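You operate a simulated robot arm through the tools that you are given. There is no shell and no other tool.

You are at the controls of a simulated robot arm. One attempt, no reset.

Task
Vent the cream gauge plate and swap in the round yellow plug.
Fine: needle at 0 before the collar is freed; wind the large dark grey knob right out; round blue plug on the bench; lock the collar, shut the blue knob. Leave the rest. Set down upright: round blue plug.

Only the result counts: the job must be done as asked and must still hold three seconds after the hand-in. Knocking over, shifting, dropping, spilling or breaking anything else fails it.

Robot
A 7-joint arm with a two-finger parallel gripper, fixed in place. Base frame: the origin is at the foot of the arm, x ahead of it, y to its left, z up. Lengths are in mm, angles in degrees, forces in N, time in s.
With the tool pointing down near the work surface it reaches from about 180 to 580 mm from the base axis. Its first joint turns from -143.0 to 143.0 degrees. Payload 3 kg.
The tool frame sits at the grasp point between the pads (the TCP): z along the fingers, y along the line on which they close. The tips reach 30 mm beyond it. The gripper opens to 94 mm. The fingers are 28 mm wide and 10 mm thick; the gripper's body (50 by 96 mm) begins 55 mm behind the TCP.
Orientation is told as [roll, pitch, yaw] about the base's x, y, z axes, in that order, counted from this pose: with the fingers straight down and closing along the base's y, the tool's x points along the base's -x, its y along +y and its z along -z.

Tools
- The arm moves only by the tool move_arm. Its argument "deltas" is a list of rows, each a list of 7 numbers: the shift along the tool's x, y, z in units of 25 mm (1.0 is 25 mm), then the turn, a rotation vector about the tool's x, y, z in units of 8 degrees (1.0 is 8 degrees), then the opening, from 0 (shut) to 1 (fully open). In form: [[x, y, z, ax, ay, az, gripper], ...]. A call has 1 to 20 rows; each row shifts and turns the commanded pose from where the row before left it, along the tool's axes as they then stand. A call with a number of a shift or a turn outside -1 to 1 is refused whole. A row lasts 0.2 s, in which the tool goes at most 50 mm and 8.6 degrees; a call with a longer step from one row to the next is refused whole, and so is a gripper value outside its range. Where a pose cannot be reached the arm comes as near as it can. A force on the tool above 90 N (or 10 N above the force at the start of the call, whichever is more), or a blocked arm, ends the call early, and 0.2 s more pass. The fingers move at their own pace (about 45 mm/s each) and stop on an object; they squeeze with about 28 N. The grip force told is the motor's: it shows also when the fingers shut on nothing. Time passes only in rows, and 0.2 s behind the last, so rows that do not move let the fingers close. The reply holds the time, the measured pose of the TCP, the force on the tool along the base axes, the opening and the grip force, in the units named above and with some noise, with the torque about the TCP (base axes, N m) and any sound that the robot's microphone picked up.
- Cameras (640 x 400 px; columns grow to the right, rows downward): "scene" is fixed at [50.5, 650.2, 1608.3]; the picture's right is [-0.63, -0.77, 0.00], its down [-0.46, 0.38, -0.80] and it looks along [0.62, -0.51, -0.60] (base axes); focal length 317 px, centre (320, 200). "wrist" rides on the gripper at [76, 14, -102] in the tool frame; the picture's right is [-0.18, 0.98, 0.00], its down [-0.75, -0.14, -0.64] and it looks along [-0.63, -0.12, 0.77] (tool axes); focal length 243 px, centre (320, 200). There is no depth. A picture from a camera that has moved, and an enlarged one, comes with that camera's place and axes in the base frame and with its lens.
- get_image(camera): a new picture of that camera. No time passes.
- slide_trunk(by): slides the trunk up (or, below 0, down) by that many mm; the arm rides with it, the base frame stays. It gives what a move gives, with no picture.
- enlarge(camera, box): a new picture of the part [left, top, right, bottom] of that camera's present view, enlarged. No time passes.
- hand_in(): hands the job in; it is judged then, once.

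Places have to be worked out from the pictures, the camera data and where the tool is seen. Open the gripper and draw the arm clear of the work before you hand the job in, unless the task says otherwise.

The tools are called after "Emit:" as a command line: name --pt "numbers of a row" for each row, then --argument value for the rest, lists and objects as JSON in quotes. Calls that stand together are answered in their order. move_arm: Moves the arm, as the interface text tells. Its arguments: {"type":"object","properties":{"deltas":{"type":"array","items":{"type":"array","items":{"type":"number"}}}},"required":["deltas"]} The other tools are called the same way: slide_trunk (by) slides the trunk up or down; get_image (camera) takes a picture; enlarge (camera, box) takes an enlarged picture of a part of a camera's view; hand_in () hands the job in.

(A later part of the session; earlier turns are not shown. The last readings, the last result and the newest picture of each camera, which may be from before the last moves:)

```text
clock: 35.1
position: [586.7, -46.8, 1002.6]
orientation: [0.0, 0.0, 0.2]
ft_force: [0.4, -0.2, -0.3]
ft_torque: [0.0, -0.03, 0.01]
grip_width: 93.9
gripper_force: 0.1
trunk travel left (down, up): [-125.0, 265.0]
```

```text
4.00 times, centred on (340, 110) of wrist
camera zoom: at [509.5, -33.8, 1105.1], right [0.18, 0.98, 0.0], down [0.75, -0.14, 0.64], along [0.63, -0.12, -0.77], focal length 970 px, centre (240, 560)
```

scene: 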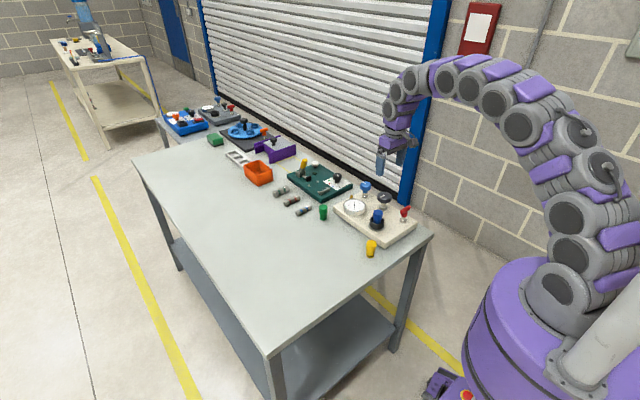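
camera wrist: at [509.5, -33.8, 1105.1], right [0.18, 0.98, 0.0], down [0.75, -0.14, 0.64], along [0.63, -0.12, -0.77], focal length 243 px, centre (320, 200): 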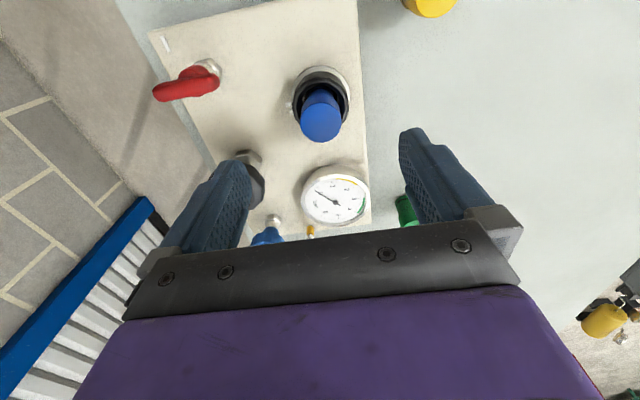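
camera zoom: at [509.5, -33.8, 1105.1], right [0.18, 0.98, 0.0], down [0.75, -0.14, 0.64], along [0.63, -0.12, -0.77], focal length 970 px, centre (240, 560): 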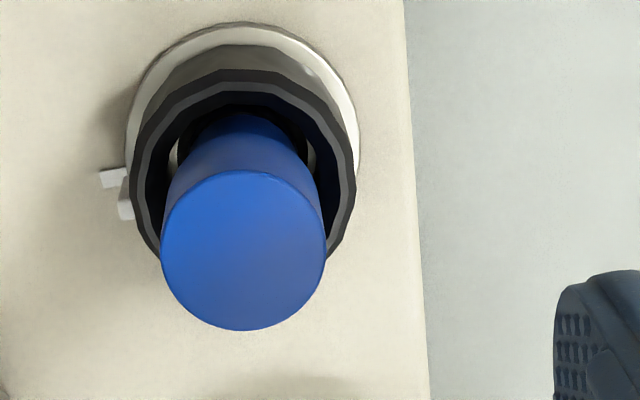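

The needle rests on 0. The collar is about 50 mm across with its top near z 885 and its axis near (584.5, -48); its tab sits on the -y side, in line with the fixed mark. I turn the gripper to -60° so the fingers avoid the tab, and descend part way.

Emit:
move_arm --pt "0.09 -0.04 0 0 0 0 1" --pt "0 0 0 0 0 1 1" --pt "0 0 0 0 0 1 1" --pt "0 0 0 0 0 1 1" --pt "0 0 0 0 0 1 1" --pt "0 0 0 0 0 1 1" --pt "0 0 0 0 0 1 1" --pt "0 0 0 0 0 1 1" --pt "0 0 0 0 0 0.5 1" --pt "0 0 0.8 0 0 0 1" --pt "0 0 0.8 0 0 0 1" --pt "0 0 0.8 0 0 0 1" --pt "0 0 0 0 0 0 1"

Emit:
get_image --camera "wrist"

Emit:
enlarge --camera "scene" --box '[330, 160, 430, 240]'

```text
clock: 38.0
position: [583.8, -47.4, 943.5]
orientation: [0.0, -0.1, -59.9]
ft_force: [0.1, 1.4, -0.4]
ft_torque: [0.03, 0.0, -0.01]
grip_width: 93.7
gripper_force: 0.0
trunk travel left (down, up): [-125.0, 265.0]
```

```text
taken
camera wrist: at [556.7, 25.5, 1046.2], right [0.94, 0.33, 0.0], down [0.26, -0.72, 0.64], along [0.21, -0.61, -0.77], focal length 243 px, centre (320, 200)
```

wrist: 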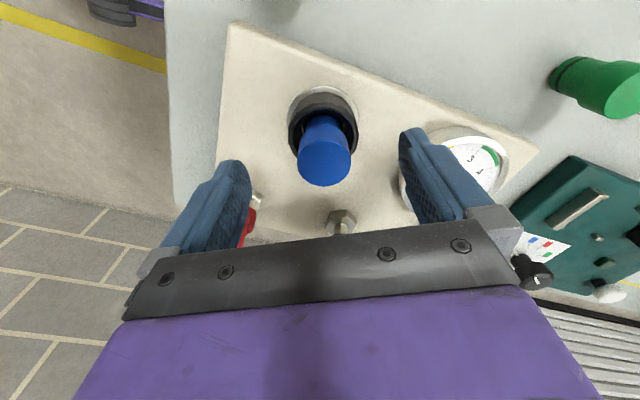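

```text
5.00 times, centred on (380, 200) of scene
camera zoom: at [50.5, 650.2, 1608.3], right [-0.63, -0.77, 0.0], down [-0.46, 0.38, -0.8], along [0.62, -0.51, -0.6], focal length 1586 px, centre (20, 200)
```

zoom: 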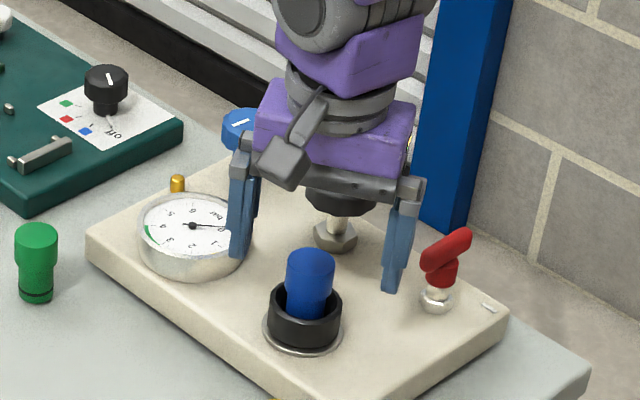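

The plug and collar are centred between the fingers. I descend to about z 894 so the tips flank the collar, then look before closing.

Emit:
move_arm --pt "0 0 0.6 0 0 0 1" --pt "0 0 0.6 0 0 0 1" --pt "0 0 0.5 0 0 0 1" --pt "0 0 0.28 0 0 0 1" --pt "0 0 0 0 0 0 1"

Emit:
get_image --camera "wrist"

Emit:
enlarge --camera "scene" --box '[345, 175, 415, 225]'

```text
clock: 39.1
position: [582.3, -48.1, 892.8]
orientation: [0.0, 0.0, -59.9]
ft_force: [0.0, 0.3, -0.7]
ft_torque: [0.01, 0.0, -0.04]
grip_width: 93.8
gripper_force: 0.0
trunk travel left (down, up): [-125.0, 265.0]
```

```text
taken
camera wrist: at [556.7, 24.4, 996.3], right [0.94, 0.33, 0.0], down [0.26, -0.72, 0.64], along [0.21, -0.61, -0.77], focal length 243 px, centre (320, 200)
```

wrist: 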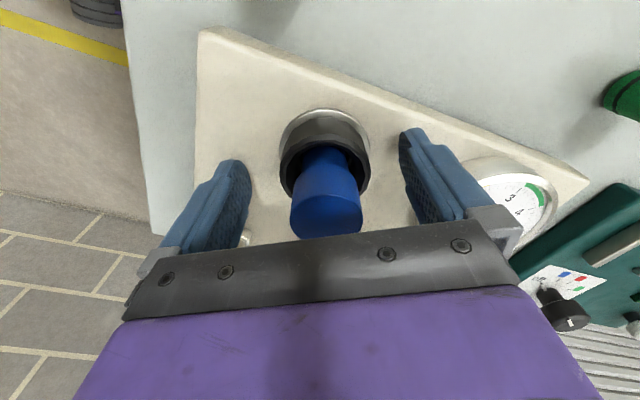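

```text
8.00 times, centred on (380, 200) of scene
camera zoom: at [50.5, 650.2, 1608.3], right [-0.63, -0.77, 0.0], down [-0.46, 0.38, -0.8], along [0.62, -0.51, -0.6], focal length 2538 px, centre (-160, 200)
```

zoom: 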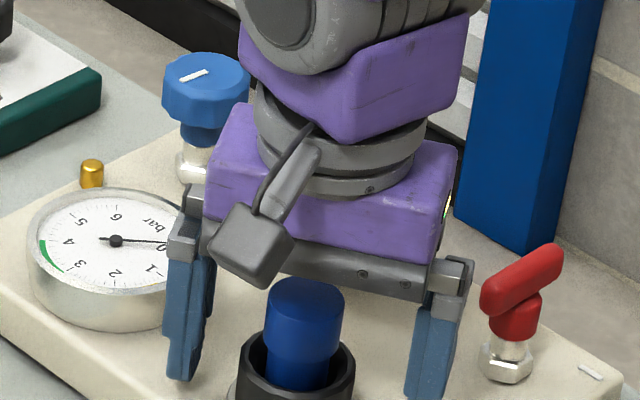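

The vapour has stopped, the needle is at 0, and the fingers straddle the collar evenly. I close on the collar.

Emit:
move_arm --pt "0 0 0 0 0 0 0.45" --pt "0 0 0 0 0 0 0.4" --pt "0 0 0 0 0 0 0.4" --pt "0 0 0 0 0 0 0.4" --pt "0 0 0 0 0 0 0.4"

Emit:
get_image --camera "wrist"

Emit:
enlarge --camera "scene" --box '[345, 185, 415, 235]'

```text
clock: 40.4
position: [584.8, -45.7, 893.7]
orientation: [0.1, -0.3, -59.9]
ft_force: [17.4, 9.1, -0.3]
ft_torque: [-0.3, -0.29, 0.0]
grip_width: 48.7
gripper_force: 44.8
trunk travel left (down, up): [-125.0, 265.0]
```

```text
taken
camera wrist: at [558.4, 26.8, 996.0], right [0.94, 0.33, 0.0], down [0.25, -0.72, 0.64], along [0.22, -0.61, -0.77], focal length 243 px, centre (320, 200)
```

wrist: 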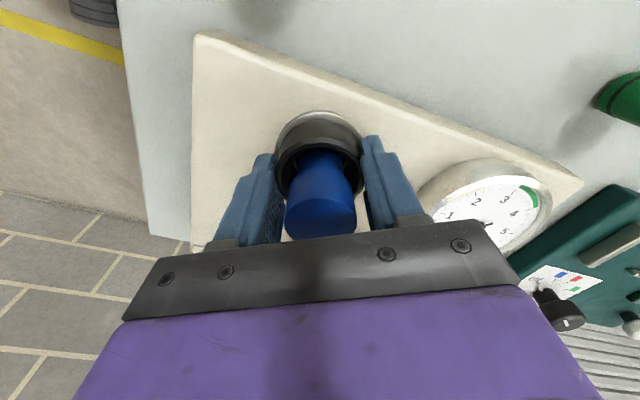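

```text
8.00 times, centred on (380, 210) of scene
camera zoom: at [50.5, 650.2, 1608.3], right [-0.63, -0.77, 0.0], down [-0.46, 0.38, -0.8], along [0.62, -0.51, -0.6], focal length 2538 px, centre (-160, 120)
```

zoom: 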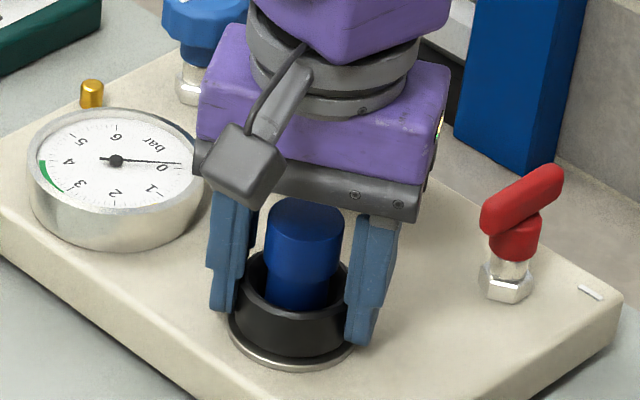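

The collar is held at 48.7 mm with about 20 N side load, so I shift 2 mm to relieve it and turn counter-clockwise 24°.

Emit:
move_arm --pt "0 0.09 0 0 0 0 0.4" --pt "0 0 0 0 0 -0.75 0.4" --pt "0 0 0 0 0 -0.75 0.4" --pt "0 0 0 0 0 -0.75 0.4" --pt "0 0 0 0 0 -0.75 0.4" --pt "0 0 0 0 0 0 0.4"

Emit:
get_image --camera "wrist"

Emit:
enlarge --camera "scene" --box '[345, 185, 415, 235]'

```text
clock: 41.8
position: [583.7, -46.6, 892.9]
orientation: [0.0, 0.0, -35.9]
ft_force: [4.1, 6.1, 6.7]
ft_torque: [0.78, 0.19, 0.06]
grip_width: 48.3
gripper_force: 44.8
trunk travel left (down, up): [-125.0, 265.0]
```

```text
taken
camera wrist: at [530.9, 9.6, 996.2], right [0.72, 0.69, 0.0], down [0.53, -0.55, 0.64], along [0.44, -0.47, -0.77], focal length 243 px, centre (320, 200)
```

wrist: 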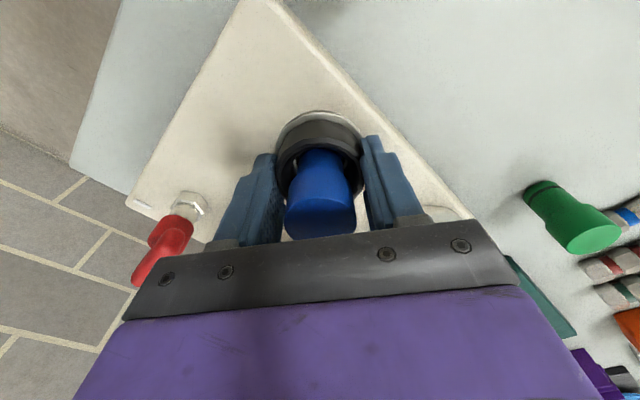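

```text
8.00 times, centred on (380, 210) of scene
camera zoom: at [50.5, 650.2, 1608.3], right [-0.63, -0.77, 0.0], down [-0.46, 0.38, -0.8], along [0.62, -0.51, -0.6], focal length 2538 px, centre (-160, 120)
```

zoom: 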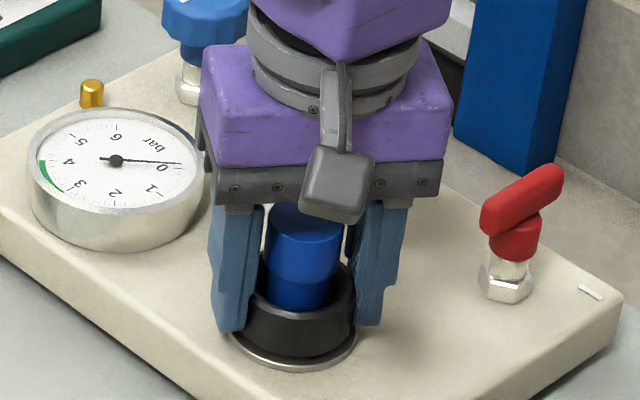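

The turn met almost no torque, so the collar appears to be moving. I continue counter-clockwise another 56°.

Emit:
move_arm --pt "0 0 0 0 0 -1 0.4" --pt "0 0 0 0 0 -1 0.4" --pt "0 0 0 0 0 -1 0.4" --pt "0 0 0 0 0 -1 0.4" --pt "0 0 0 0 0 -1 0.4" --pt "0 0 0 0 0 -1 0.4" --pt "0 0 0 0 0 -1 0.4" --pt "0 0 0 0 0 0 0.4"

Emit:
get_image --camera "wrist"

Emit:
enlarge --camera "scene" --box '[345, 185, 415, 235]'

```text
clock: 43.5
position: [584.6, -46.0, 892.3]
orientation: [0.0, 0.0, 20.1]
ft_force: [-4.2, -1.2, 2.9]
ft_torque: [0.06, 0.05, -0.04]
grip_width: 48.3
gripper_force: 45.2
trunk travel left (down, up): [-125.0, 265.0]
```

```text
taken
camera wrist: at [507.8, -60.5, 996.2], right [-0.17, 0.99, 0.0], down [0.76, 0.13, 0.64], along [0.63, 0.11, -0.77], focal length 243 px, centre (320, 200)
```

wrist: 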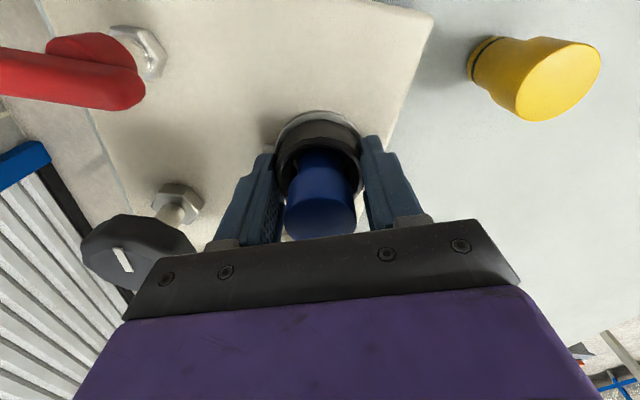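

```text
8.00 times, centred on (380, 210) of scene
camera zoom: at [50.5, 650.2, 1608.3], right [-0.63, -0.77, 0.0], down [-0.46, 0.38, -0.8], along [0.62, -0.51, -0.6], focal length 2538 px, centre (-160, 120)
```

zoom: 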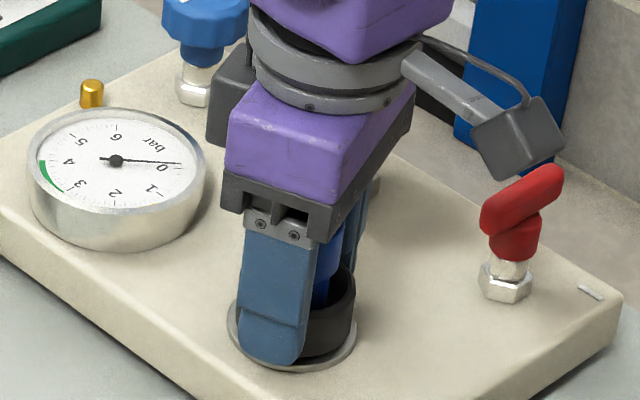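

Torque is still near zero after 80°. I keep turning counter-clockwise toward a stop.

Emit:
move_arm --pt "0 0 0 0 0 -1 0.4" --pt "0 0 0 0 0 -1 0.4" --pt "0 0 0 0 0 -1 0.4" --pt "0 0 0 0 0 -1 0.4" --pt "0 0 0 0 0 -1 0.4" --pt "0 0 0 0 0 0 0.4"

Emit:
get_image --camera "wrist"

Emit:
enlarge --camera "scene" --box '[345, 185, 415, 235]'

```text
clock: 45.0
position: [585.3, -46.6, 893.2]
orientation: [-0.1, -0.1, 60.3]
ft_force: [1.6, -0.9, -0.9]
ft_torque: [0.31, 0.34, 0.03]
grip_width: 48.8
gripper_force: 45.0
trunk travel left (down, up): [-125.0, 265.0]
```

```text
taken
camera wrist: at [534.8, -106.5, 996.2], right [-0.76, 0.65, 0.0], down [0.5, 0.58, 0.64], along [0.42, 0.49, -0.77], focal length 243 px, centre (320, 200)
```

wrist: 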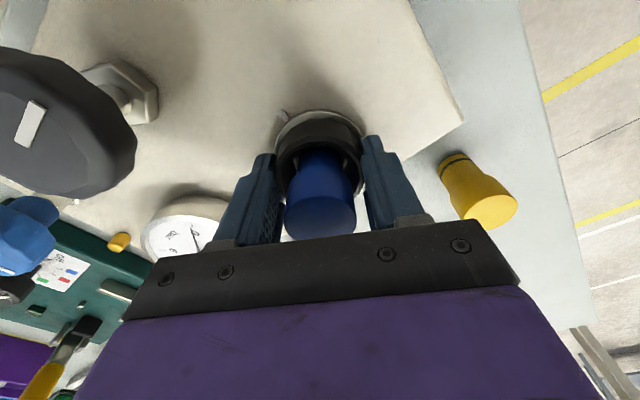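

```text
8.00 times, centred on (380, 210) of scene
camera zoom: at [50.5, 650.2, 1608.3], right [-0.63, -0.77, 0.0], down [-0.46, 0.38, -0.8], along [0.62, -0.51, -0.6], focal length 2538 px, centre (-160, 120)
```

zoom: 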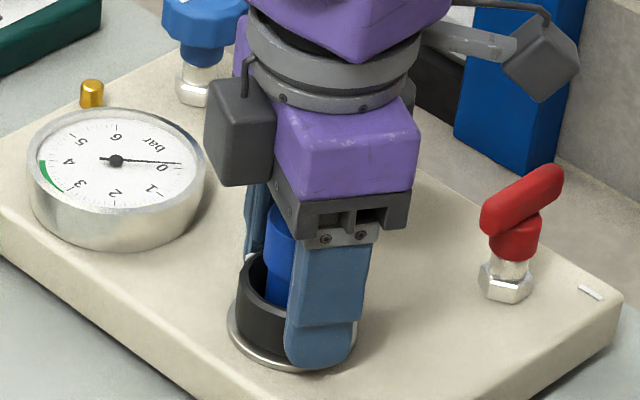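

The collar's tab is now visible on the +x/+y side, so the collar has turned about 120° with no stop yet. I turn a bit further.

Emit:
move_arm --pt "0 0 0 0 0 -1 0.4" --pt "0 0 0 0 0 -1 0.4" --pt "0 0 0 0 0 -1 0.4" --pt "0 0 0 0 0 -1 0.4" --pt "0 0 0 0 0 0 0.4"

Emit:
get_image --camera "wrist"

Emit:
enlarge --camera "scene" --box '[345, 185, 415, 235]'

```text
clock: 46.1
position: [585.0, -46.7, 893.7]
orientation: [0.0, 0.1, 92.3]
ft_force: [-0.2, 1.0, -1.0]
ft_torque: [0.36, 0.36, -0.02]
grip_width: 50.9
gripper_force: 42.0
trunk travel left (down, up): [-125.0, 265.0]
```

```text
taken
camera wrist: at [573.8, -124.0, 996.3], right [-0.99, 0.14, 0.0], down [0.11, 0.76, 0.64], along [0.09, 0.63, -0.77], focal length 243 px, centre (320, 200)
```

wrist: 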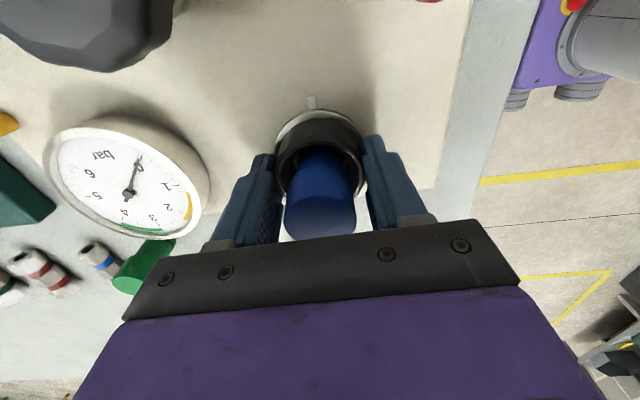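

```text
8.00 times, centred on (380, 210) of scene
camera zoom: at [50.5, 650.2, 1608.3], right [-0.63, -0.77, 0.0], down [-0.46, 0.38, -0.8], along [0.62, -0.51, -0.6], focal length 2538 px, centre (-160, 120)
```

zoom: 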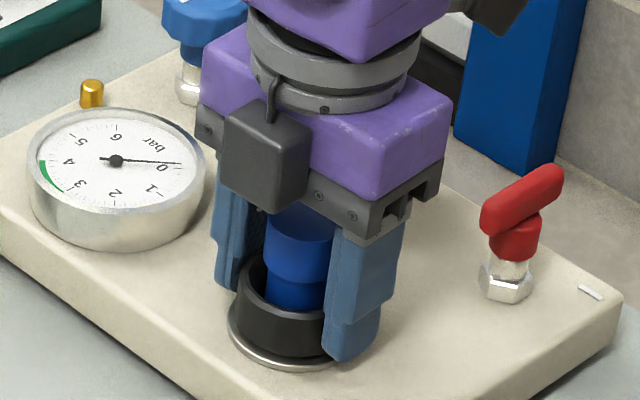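

The grip width grew from 48.8 to 50.9, so the fingers may have slipped on a collar that has reached its stop. I open, rise and look at the tab.

Emit:
move_arm --pt "0 0 0 0 0 0 0.8" --pt "0 0 0 0 0 0 1" --pt "0 0 0 0 0 0 1" --pt "0 0 -0.8 0 0 0 1" --pt "0 0 -0.8 0 0 0 1" --pt "0 0 -0.8 0 0 0 1" --pt "0 0 -0.8 0 0 0 1" --pt "0 0 0 0 0 0 1"

Emit:
get_image --camera "wrist"

Emit:
enlarge --camera "scene" --box '[345, 185, 415, 235]'

Emit:
enlarge --camera "wrist" --box '[260, 60, 380, 160]'

```text
clock: 48.0
position: [584.3, -46.3, 973.2]
orientation: [-0.1, 0.0, 92.1]
ft_force: [0.3, -0.5, 0.2]
ft_torque: [0.02, -0.02, -0.01]
grip_width: 94.2
gripper_force: 0.0
trunk travel left (down, up): [-125.0, 265.0]
```

```text
taken
camera wrist: at [573.8, -124.0, 1076.3], right [-0.99, 0.15, 0.0], down [0.11, 0.76, 0.64], along [0.09, 0.63, -0.77], focal length 243 px, centre (320, 200)
```

wrist: 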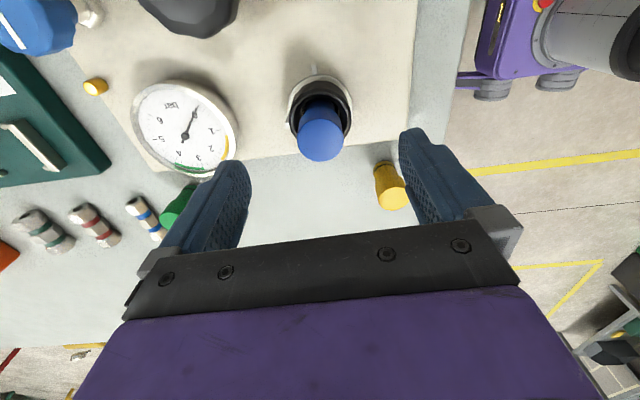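

```text
8.00 times, centred on (380, 210) of scene
camera zoom: at [50.5, 650.2, 1608.3], right [-0.63, -0.77, 0.0], down [-0.46, 0.38, -0.8], along [0.62, -0.51, -0.6], focal length 2538 px, centre (-160, 120)
```

zoom: 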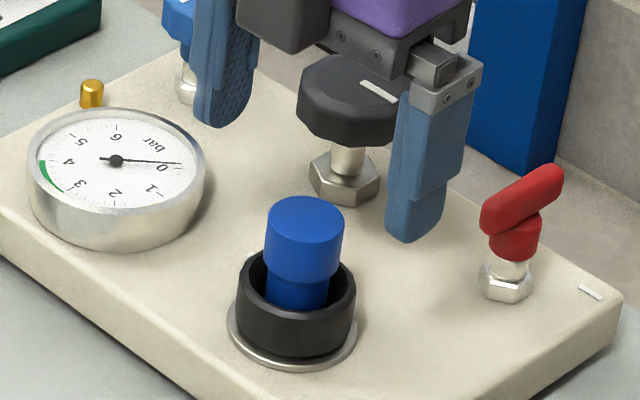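

```text
4.00 times, centred on (320, 110) of wrist
camera zoom: at [573.8, -124.0, 1076.3], right [-0.99, 0.15, 0.0], down [0.11, 0.76, 0.64], along [0.09, 0.63, -0.77], focal length 970 px, centre (320, 560)
```

zoom: 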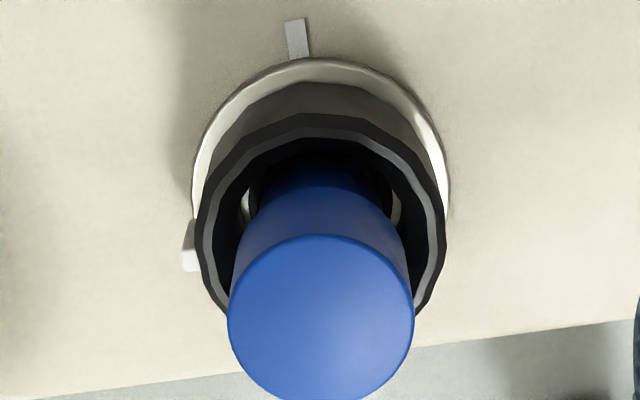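

The collar's tab has moved from -y to +x, a 90° turn to its free position, and the needle still reads 0. I turn the gripper back to yaw 0 over the plug and check alignment before taking the blue plug.

Emit:
move_arm --pt "0 0 -0.2 0 0 1 1" --pt "0 0 0 0 0 1 1" --pt "0 0 0 0 0 1 1" --pt "0 0 0 0 0 1 1" --pt "0 0 0 0 0 1 1" --pt "0 0 0 0 0 1 1" --pt "0 0 0 0 0 1 1" --pt "0 0 0 0 0 1 1" --pt "0 0 0 0 0 1 1" --pt "0 0 0 0 0 1 1" --pt "0 0 0 0 0 1 1" --pt "0 0 0 0 0 0.51 0.8" --pt "0 0 0 0 0 0 0.7"

Emit:
get_image --camera "wrist"

Emit:
enlarge --camera "wrist" --box '[260, 60, 420, 160]'

Emit:
enlarge --camera "wrist" --box '[400, 0, 500, 60]'

```text
clock: 50.8
position: [584.0, -46.3, 977.4]
orientation: [0.0, 0.0, -0.1]
ft_force: [-0.4, 0.4, -0.3]
ft_torque: [0.0, 0.01, 0.01]
grip_width: 66.1
gripper_force: 0.1
trunk travel left (down, up): [-125.0, 265.0]
```

```text
taken
camera wrist: at [508.5, -33.0, 1081.1], right [0.18, 0.98, 0.0], down [0.75, -0.14, 0.64], along [0.63, -0.12, -0.77], focal length 243 px, centre (320, 200)
```

wrist: 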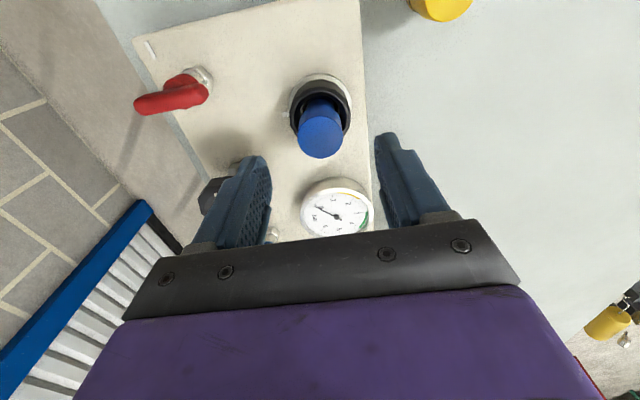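

```text
4.00 times, centred on (340, 110) of wrist
camera zoom: at [508.5, -33.0, 1081.1], right [0.18, 0.98, 0.0], down [0.75, -0.14, 0.64], along [0.63, -0.12, -0.77], focal length 970 px, centre (240, 560)
```

zoom: 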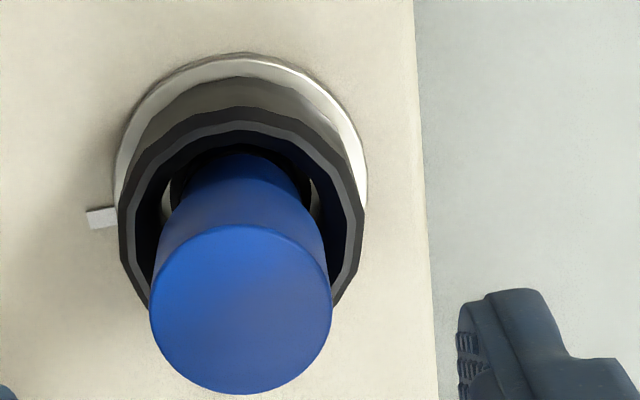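

```text
6.40 times, centred on (450, 30) of wrist
camera zoom: at [508.5, -33.0, 1081.1], right [0.18, 0.98, 0.0], down [0.75, -0.14, 0.64], along [0.63, -0.12, -0.77], focal length 1553 px, centre (-512, 1288)
```

zoom: 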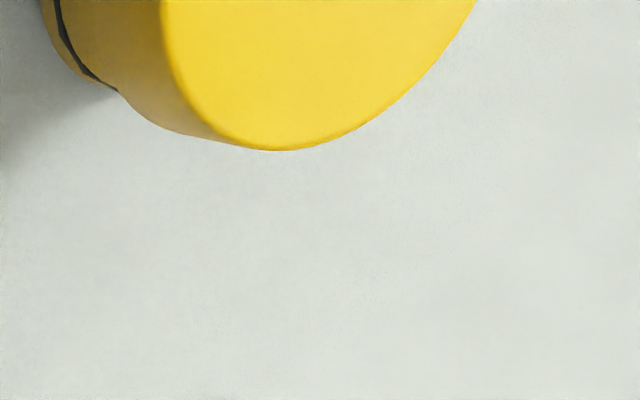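

The plug axis reads near (585, -46.5) with its top at about z 917 and the collar top near 878. I descend to z 915, keeping the tips above the collar, and close on the plug.

Emit:
move_arm --pt "-0.04 0 0.6 0 0 0 0.7" --pt "0 0 0.6 0 0 0 0.7" --pt "0 0 0.6 0 0 0 0.7" --pt "0 0 0.6 0 0 0 0.7" --pt "0 0 0.1 0 0 0 0.7" --pt "0 0 0 0 0 0 0.7" --pt "0 0 0 0 0 0 0.3" --pt "0 0 0 0 0 0 0.2" --pt "0 0 0 0 0 0 0.2" --pt "0 0 0 0 0 0 0.2"

Emit:
get_image --camera "wrist"

Emit:
enlarge --camera "scene" --box '[345, 185, 415, 235]'

```text
clock: 53.0
position: [586.1, -45.4, 915.1]
orientation: [0.0, 0.1, 0.0]
ft_force: [-0.2, -0.2, -2.0]
ft_torque: [0.03, -0.21, 0.01]
grip_width: 50.7
gripper_force: 45.1
trunk travel left (down, up): [-125.0, 265.0]
```

```text
taken
camera wrist: at [509.6, -33.1, 1018.5], right [0.18, 0.98, 0.0], down [0.75, -0.14, 0.64], along [0.63, -0.12, -0.77], focal length 243 px, centre (320, 200)
```

wrist: 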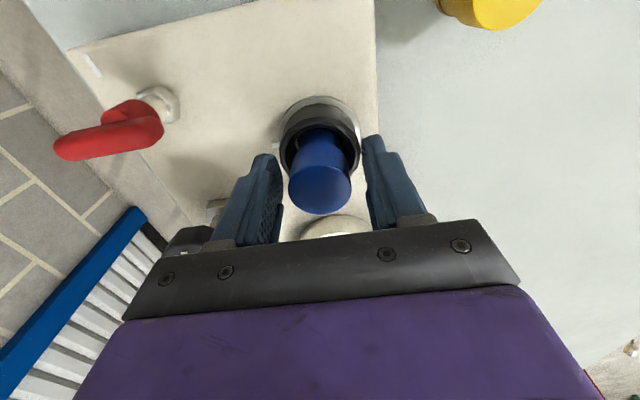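

```text
8.00 times, centred on (380, 210) of scene
camera zoom: at [50.5, 650.2, 1608.3], right [-0.63, -0.77, 0.0], down [-0.46, 0.38, -0.8], along [0.62, -0.51, -0.6], focal length 2538 px, centre (-160, 120)
```

zoom: 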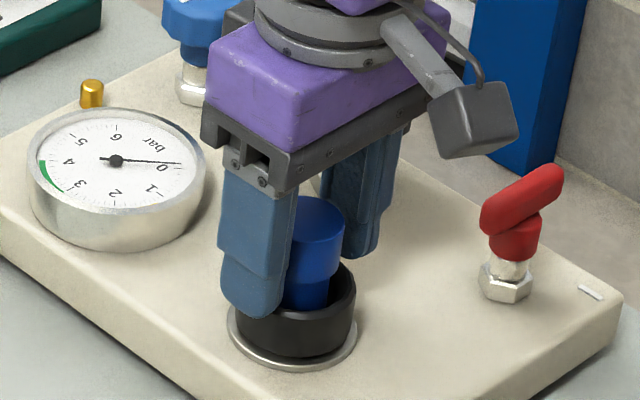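

The fingers stopped at 50.7 mm, so they caught the collar's rim and not the plug; the collar top must be near z 888. I open, rise 13 mm and close again on the plug alone.

Emit:
move_arm --pt "0 0 0 0 0 0 0.7" --pt "0 0 0 0 0 0 0.7" --pt "0 0 -0.52 0 0 0 0.7" --pt "0 0 0 0 0 0 0.7" --pt "0 0 0 0 0 0 0.3" --pt "0 0 0 0 0 0 0.2" --pt "0 0 0 0 0 0 0.2" --pt "0 0 0 0 0 0 0.2" --pt "0 0 0 0 0 0 0.2"

Emit:
get_image --camera "wrist"

Emit:
enlarge --camera "scene" --box '[345, 185, 415, 235]'

```text
clock: 55.0
position: [585.7, -47.1, 928.5]
orientation: [-0.1, 0.0, -0.1]
ft_force: [0.5, -0.8, 1.2]
ft_torque: [-0.05, -0.07, 0.0]
grip_width: 31.3
gripper_force: 28.0
trunk travel left (down, up): [-125.0, 265.0]
```

```text
taken
camera wrist: at [509.6, -33.2, 1031.5], right [0.18, 0.98, 0.0], down [0.75, -0.14, 0.64], along [0.63, -0.12, -0.77], focal length 243 px, centre (320, 200)
```

wrist: 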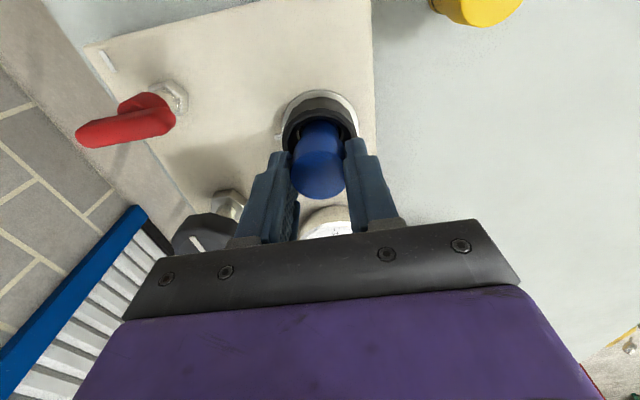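

```text
8.00 times, centred on (380, 210) of scene
camera zoom: at [50.5, 650.2, 1608.3], right [-0.63, -0.77, 0.0], down [-0.46, 0.38, -0.8], along [0.62, -0.51, -0.6], focal length 2538 px, centre (-160, 120)
```

zoom: 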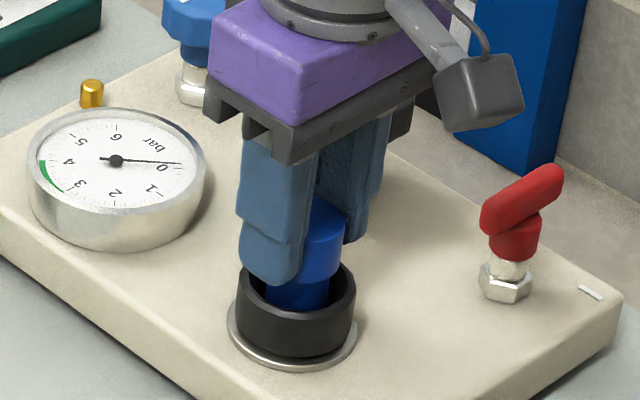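

The plug is gripped at 31.3 mm. I lift slowly by 20 mm and watch the force.

Emit:
move_arm --pt "0 0 -0.2 0 0 0 0.2" --pt "0 0 -0.2 0 0 0 0.2" --pt "0 0 -0.2 0 0 0 0.2" --pt "0 0 -0.2 0 0 0 0.2" --pt "0 0 0 0 0 0 0.2"

Emit:
enlarge --camera "scene" --box '[345, 185, 415, 235]'

```text
clock: 56.1
position: [585.7, -46.8, 949.0]
orientation: [0.0, -0.1, -0.1]
ft_force: [-0.9, -0.6, -0.8]
ft_torque: [0.01, -0.02, 0.04]
grip_width: 31.3
gripper_force: 27.8
trunk travel left (down, up): [-125.0, 265.0]
```

```text
8.00 times, centred on (380, 210) of scene
camera zoom: at [50.5, 650.2, 1608.3], right [-0.63, -0.77, 0.0], down [-0.46, 0.38, -0.8], along [0.62, -0.51, -0.6], focal length 2538 px, centre (-160, 120)
```

zoom: 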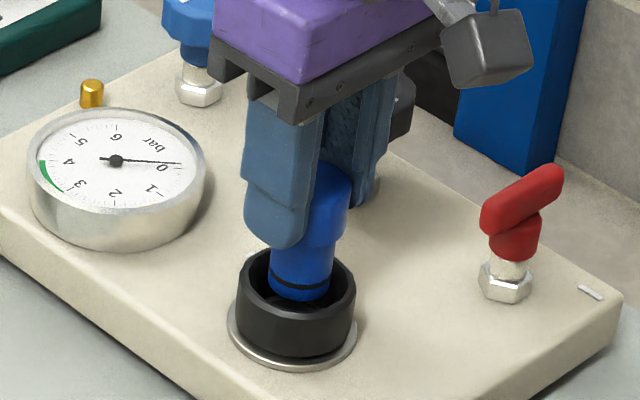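

The blue plug is sliding out freely with its O-ring visible. I lift it clear and carry it over the open bench to the +y side, around (620, 100).

Emit:
move_arm --pt "0 0 -0.5 0 0 0 0.2" --pt "0 0 -0.6 0 0 0 0.2" --pt "0 0 -0.6 0 0 0 0.2" --pt "0 0 -0.6 0 0 0 0.2" --pt "0 0 0 0 0 0 0.2" --pt "-0.2 0.84 0 0 0 0 0.2" --pt "-0.2 0.84 0 0 0 0 0.2" --pt "-0.2 0.84 0 0 0 0 0.2" --pt "-0.2 0.84 0 0 0 0 0.2" --pt "-0.2 0.84 0 0 0 0 0.2" --pt "-0.2 0.84 0 0 0 0 0.2" --pt "-0.2 0.84 0 0 0 0 0.2" --pt "0 0 0 0 0 0 0.2"

Emit:
get_image --camera "scene"

Emit:
enlarge --camera "scene" --box '[290, 150, 430, 260]'

Emit:
get_image --camera "wrist"

```text
clock: 59.0
position: [620.2, 102.2, 1008.6]
orientation: [-0.1, -0.1, 0.0]
ft_force: [-0.5, 0.1, -0.7]
ft_torque: [0.0, 0.0, -0.02]
grip_width: 31.4
gripper_force: 28.0
trunk travel left (down, up): [-125.0, 265.0]
```

```text
taken
```

scene: 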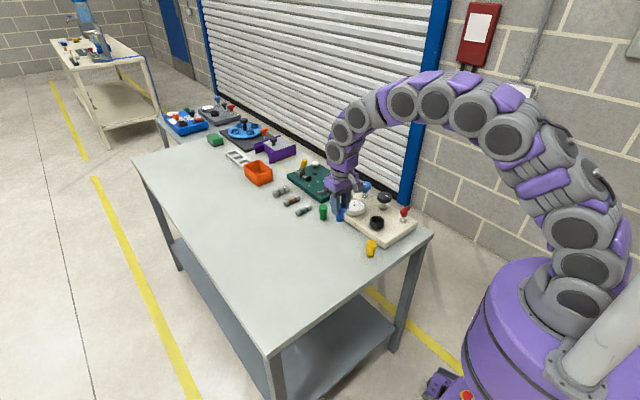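

```text
3.64 times, centred on (360, 205) of scene
camera zoom: at [50.5, 650.2, 1608.3], right [-0.63, -0.77, 0.0], down [-0.46, 0.38, -0.8], along [0.62, -0.51, -0.6], focal length 1154 px, centre (174, 182)
```

zoom: 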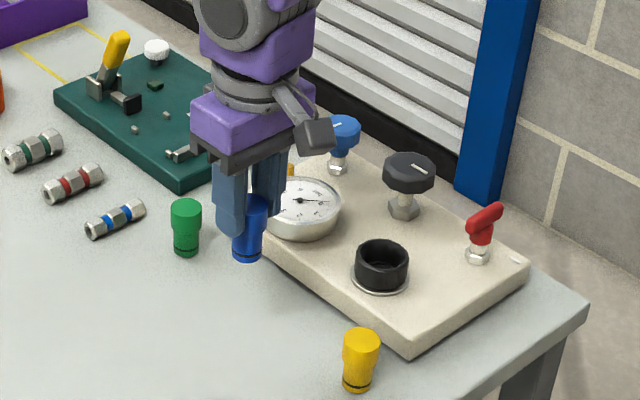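

```text
taken
camera wrist: at [544.9, 115.3, 1109.6], right [0.18, 0.98, 0.0], down [0.75, -0.14, 0.64], along [0.63, -0.12, -0.77], focal length 243 px, centre (320, 200)
```

wrist: 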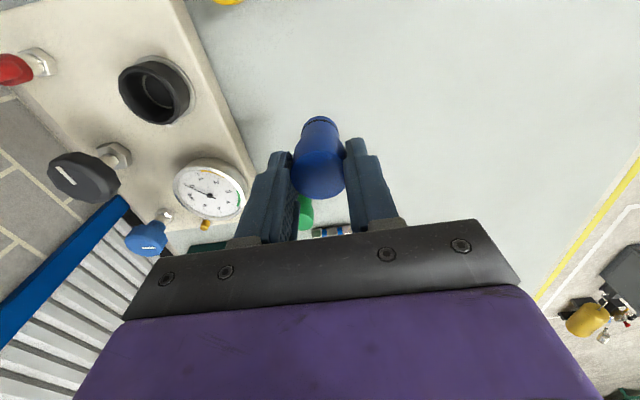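

The blue plug hangs upright over clear bench; its bottom should be near z 948 and the bench around 825. I lower 95 mm and look again.

Emit:
move_arm --pt "0 0 0.76 0 0 0 0.2" --pt "0 0 0.76 0 0 0 0.2" --pt "0 0 0.76 0 0 0 0.2" --pt "0 0 0.76 0 0 0 0.2" --pt "0 0 0.76 0 0 0 0.2" --pt "0 0 0 0 0 0 0.2"

Emit:
enlarge --camera "scene" --box '[290, 180, 400, 260]'

Emit:
get_image --camera "wrist"

```text
clock: 60.4
position: [622.3, 100.4, 912.2]
orientation: [-0.1, 0.0, 0.0]
ft_force: [-0.4, 0.2, -1.0]
ft_torque: [0.0, 0.03, 0.0]
grip_width: 31.6
gripper_force: 27.6
trunk travel left (down, up): [-125.0, 265.0]
```

```text
5.00 times, centred on (345, 220) of scene
camera zoom: at [50.5, 650.2, 1608.3], right [-0.63, -0.77, 0.0], down [-0.46, 0.38, -0.8], along [0.62, -0.51, -0.6], focal length 1586 px, centre (195, 100)
```

zoom: 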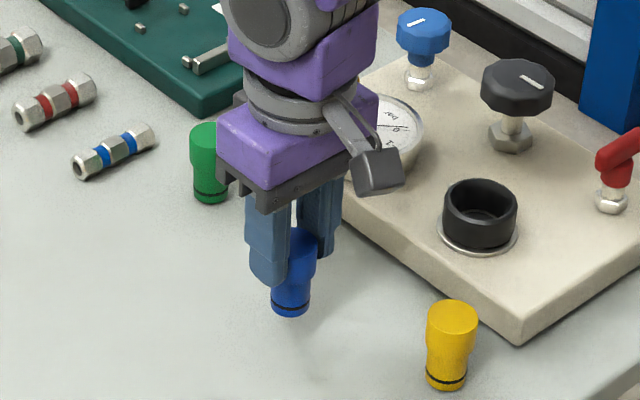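

```text
taken
camera wrist: at [545.0, 114.3, 1015.0], right [0.18, 0.98, 0.0], down [0.75, -0.14, 0.64], along [0.63, -0.12, -0.77], focal length 243 px, centre (320, 200)
```

wrist: 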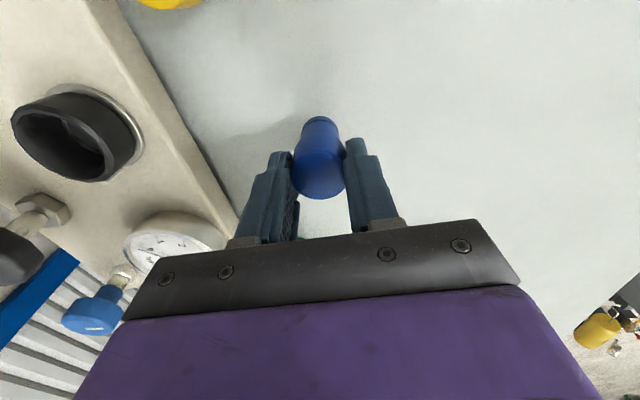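

It is still clear of the bench. I lower another 15 mm in small steps and read the force.

Emit:
move_arm --pt "0 0 0.2 0 0 0 0.2" --pt "0 0 0.2 0 0 0 0.2" --pt "0 0 0.2 0 0 0 0.2" --pt "0 0 0 0 0 0 0.2"

Emit:
enlarge --camera "scene" --box '[320, 210, 380, 260]'

Emit:
enlarge --camera "wrist" --box '[240, 80, 400, 180]'

```text
clock: 61.4
position: [621.5, 100.0, 896.1]
orientation: [0.0, 0.0, 0.0]
ft_force: [-1.1, -0.4, -0.9]
ft_torque: [0.0, -0.01, 0.01]
grip_width: 31.5
gripper_force: 28.2
trunk travel left (down, up): [-125.0, 265.0]
```

```text
8.00 times, centred on (350, 235) of scene
camera zoom: at [50.5, 650.2, 1608.3], right [-0.63, -0.77, 0.0], down [-0.46, 0.38, -0.8], along [0.62, -0.51, -0.6], focal length 2538 px, centre (80, -80)
```

zoom: 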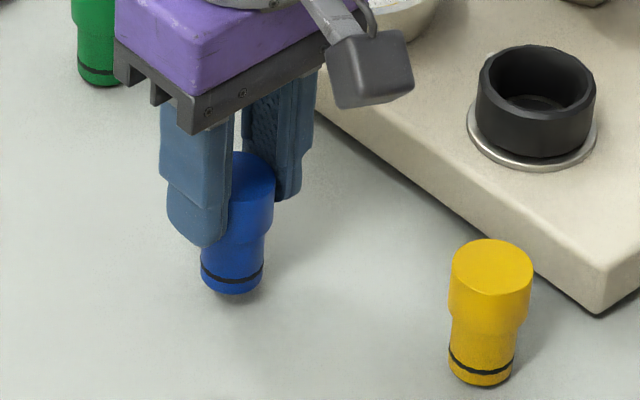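

```text
4.00 times, centred on (320, 130) of wrist
camera zoom: at [544.6, 114.1, 999.5], right [0.18, 0.98, 0.0], down [0.75, -0.14, 0.64], along [0.63, -0.12, -0.77], focal length 970 px, centre (320, 480)
```

zoom: 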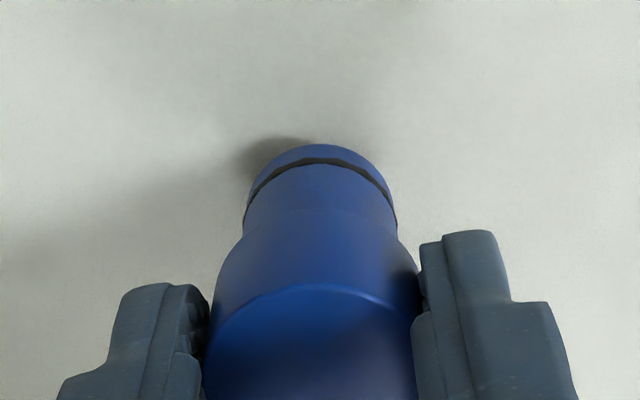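

The shadow shows only a few millimetres left. I lower 3 mm at a time and read the force.

Emit:
move_arm --pt "0 0 0.12 0 0 0 0.2" --pt "0 0 0 0 0 0 0.2"

Emit:
enlarge --camera "scene" --box '[320, 210, 380, 260]'

```text
clock: 62.0
position: [621.1, 101.0, 893.8]
orientation: [-0.2, -0.1, 0.0]
ft_force: [0.6, 1.0, -0.8]
ft_torque: [0.01, 0.01, -0.01]
grip_width: 31.5
gripper_force: 27.0
trunk travel left (down, up): [-125.0, 265.0]
```

```text
8.00 times, centred on (350, 235) of scene
camera zoom: at [50.5, 650.2, 1608.3], right [-0.63, -0.77, 0.0], down [-0.46, 0.38, -0.8], along [0.62, -0.51, -0.6], focal length 2538 px, centre (80, -80)
```

zoom: 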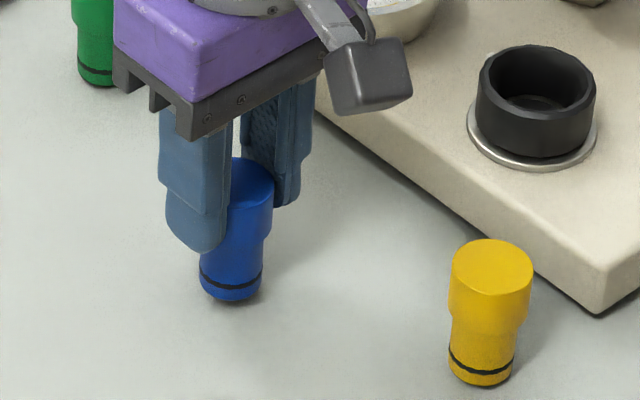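

There is still no contact force. I lower another 2.5 mm.

Emit:
move_arm --pt "0 0 0.1 0 0 0 0.2" --pt "0 0 0 0 0 0 0.2"

Emit:
enlarge --camera "wrist" --box '[240, 80, 400, 180]'

```text
clock: 62.5
position: [620.9, 101.1, 889.3]
orientation: [-0.1, 0.0, 0.0]
ft_force: [-0.3, 1.3, -1.2]
ft_torque: [-0.01, 0.04, -0.02]
grip_width: 31.4
gripper_force: 27.8
trunk travel left (down, up): [-125.0, 265.0]
```

```text
4.00 times, centred on (320, 130) of wrist
camera zoom: at [544.8, 114.4, 993.8], right [0.18, 0.98, 0.0], down [0.75, -0.14, 0.64], along [0.63, -0.12, -0.77], focal length 970 px, centre (320, 480)
```

zoom: 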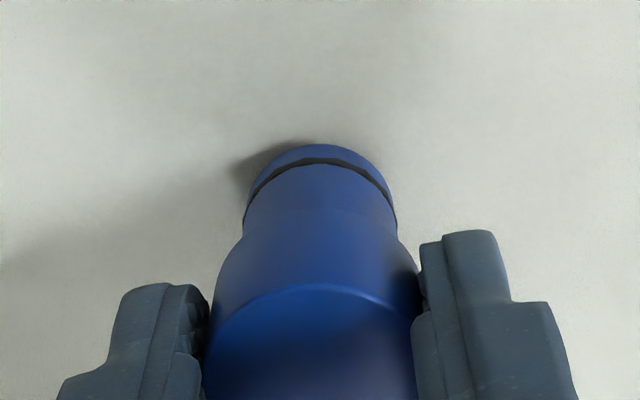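

Still no contact, though the shadow is converging. I go down two more small steps.

Emit:
move_arm --pt "0 0 0.08 0 0 0 0.2" --pt "0 0 0.06 0 0 0 0.2" --pt "0 0 0 0 0 0 0.2"

Emit:
enlarge --camera "wrist" --box '[240, 80, 400, 180]'

Emit:
enlarge --camera "scene" --box '[320, 210, 380, 260]'

```text
clock: 63.4
position: [621.0, 101.3, 888.3]
orientation: [-0.2, -0.1, 0.0]
ft_force: [2.0, -0.4, 10.7]
ft_torque: [-0.01, -0.02, 0.04]
grip_width: 31.3
gripper_force: 27.7
trunk travel left (down, up): [-125.0, 265.0]
```

```text
4.00 times, centred on (320, 130) of wrist
camera zoom: at [544.3, 114.4, 991.3], right [0.18, 0.98, 0.0], down [0.75, -0.14, 0.64], along [0.63, -0.12, -0.77], focal length 970 px, centre (320, 480)
```

zoom: 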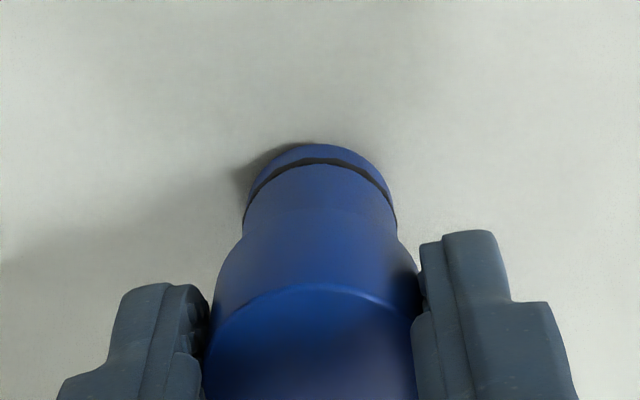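

```text
8.00 times, centred on (350, 235) of scene
camera zoom: at [50.5, 650.2, 1608.3], right [-0.63, -0.77, 0.0], down [-0.46, 0.38, -0.8], along [0.62, -0.51, -0.6], focal length 2538 px, centre (80, -80)
```

zoom: 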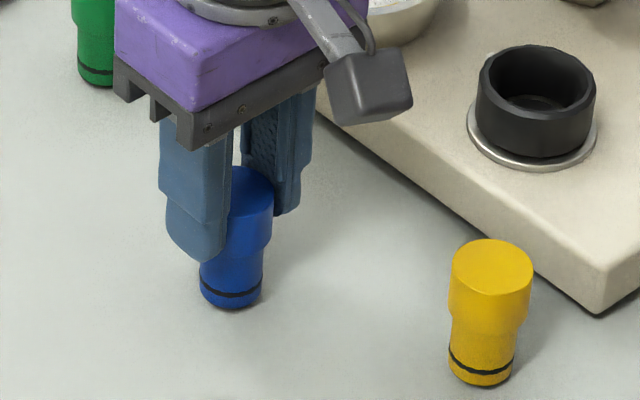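

Contact at about 11 N with the TCP near z 888.5, so the plug stands on the bench. I ease up 1 mm, open gently and rise.

Emit:
move_arm --pt "0 0 -0.04 0 0 0 0.2" --pt "0 0 0 0 0 0 0.38" --pt "0 0 0 0 0 0 0.45" --pt "0 0 0 0 0 0 0.55" --pt "0 0 0 0 0 0 0.7" --pt "0 0 -0.3 0 0 0 0.7" --pt "0 0 -0.8 0 0 0 0.7" --pt "0 0 -0.9 0 0 0 0.7" --pt "0 0 -0.9 0 0 0 0.7" --pt "0 0 -0.9 0 0 0 0.7" --pt "0 0 0 0 0 0 0.7"

Emit:
enlarge --camera "scene" --box '[290, 180, 400, 260]'

Emit:
get_image --camera "wrist"

```text
clock: 65.8
position: [620.8, 100.1, 983.0]
orientation: [-0.2, 0.0, 0.0]
ft_force: [0.2, -0.4, -0.9]
ft_torque: [-0.01, 0.02, 0.04]
grip_width: 65.5
gripper_force: 0.2
trunk travel left (down, up): [-125.0, 265.0]
```

```text
5.00 times, centred on (345, 220) of scene
camera zoom: at [50.5, 650.2, 1608.3], right [-0.63, -0.77, 0.0], down [-0.46, 0.38, -0.8], along [0.62, -0.51, -0.6], focal length 1586 px, centre (195, 100)
```

zoom: 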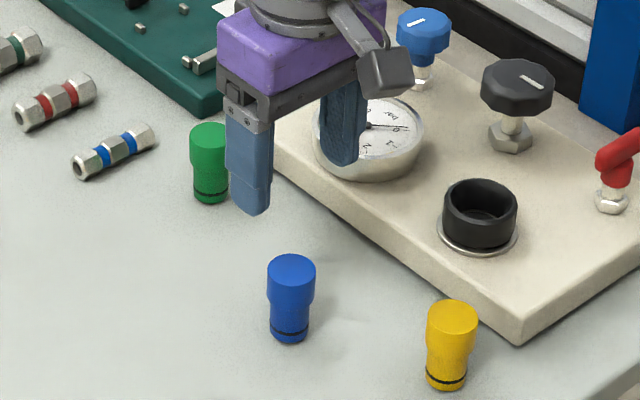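

```text
taken
camera wrist: at [544.8, 114.8, 1086.5], right [0.18, 0.98, 0.0], down [0.75, -0.14, 0.64], along [0.63, -0.12, -0.77], focal length 243 px, centre (320, 200)
```

wrist: 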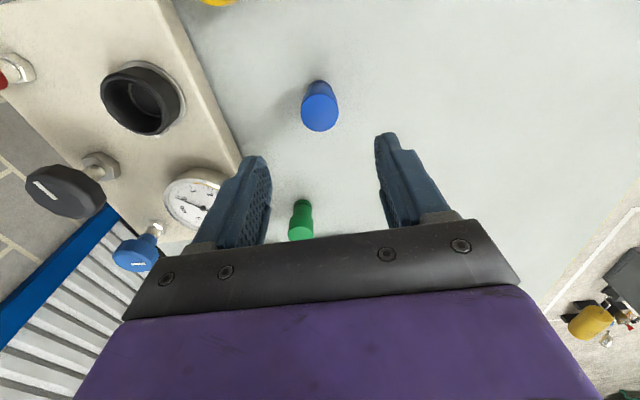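

The blue plug stands upright at about (621, 100.5). Using it as a reference I place the yellow plug near (521, 49), and I move above it to check.

Emit:
move_arm --pt "0.8 -0.41 0 0 0 0 0.7" --pt "0.8 -0.41 0 0 0 0 0.7" --pt "0.8 -0.41 0 0 0 0 0.7" --pt "0.8 -0.41 0 0 0 0 0.7" --pt "0.8 -0.41 0 0 0 0 0.7" --pt "0 0 0 0 0 0 0.7" --pt "0 0 0 0 0 0 0.7"

Emit:
get_image --camera "wrist"

Emit:
enlarge --camera "scene" --box '[320, 190, 430, 270]'

```text
clock: 67.3
position: [520.5, 49.1, 983.7]
orientation: [-0.1, -0.1, 0.0]
ft_force: [0.3, 0.3, 0.4]
ft_torque: [0.03, 0.0, 0.0]
grip_width: 65.8
gripper_force: 0.1
trunk travel left (down, up): [-125.0, 265.0]
```

```text
taken
camera wrist: at [444.3, 63.6, 1086.5], right [0.18, 0.98, 0.0], down [0.75, -0.14, 0.64], along [0.63, -0.12, -0.77], focal length 243 px, centre (320, 200)
```

wrist: 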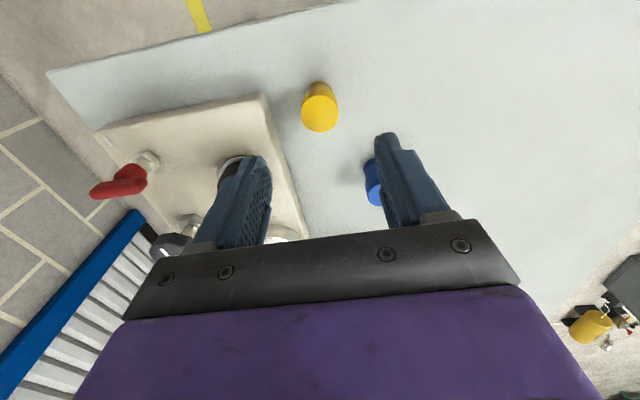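

```text
5.00 times, centred on (375, 230) of scene
camera zoom: at [50.5, 650.2, 1608.3], right [-0.63, -0.77, 0.0], down [-0.46, 0.38, -0.8], along [0.62, -0.51, -0.6], focal length 1586 px, centre (45, 50)
```

zoom: 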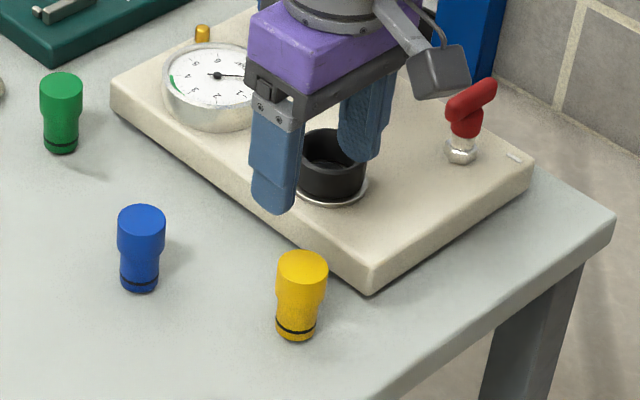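

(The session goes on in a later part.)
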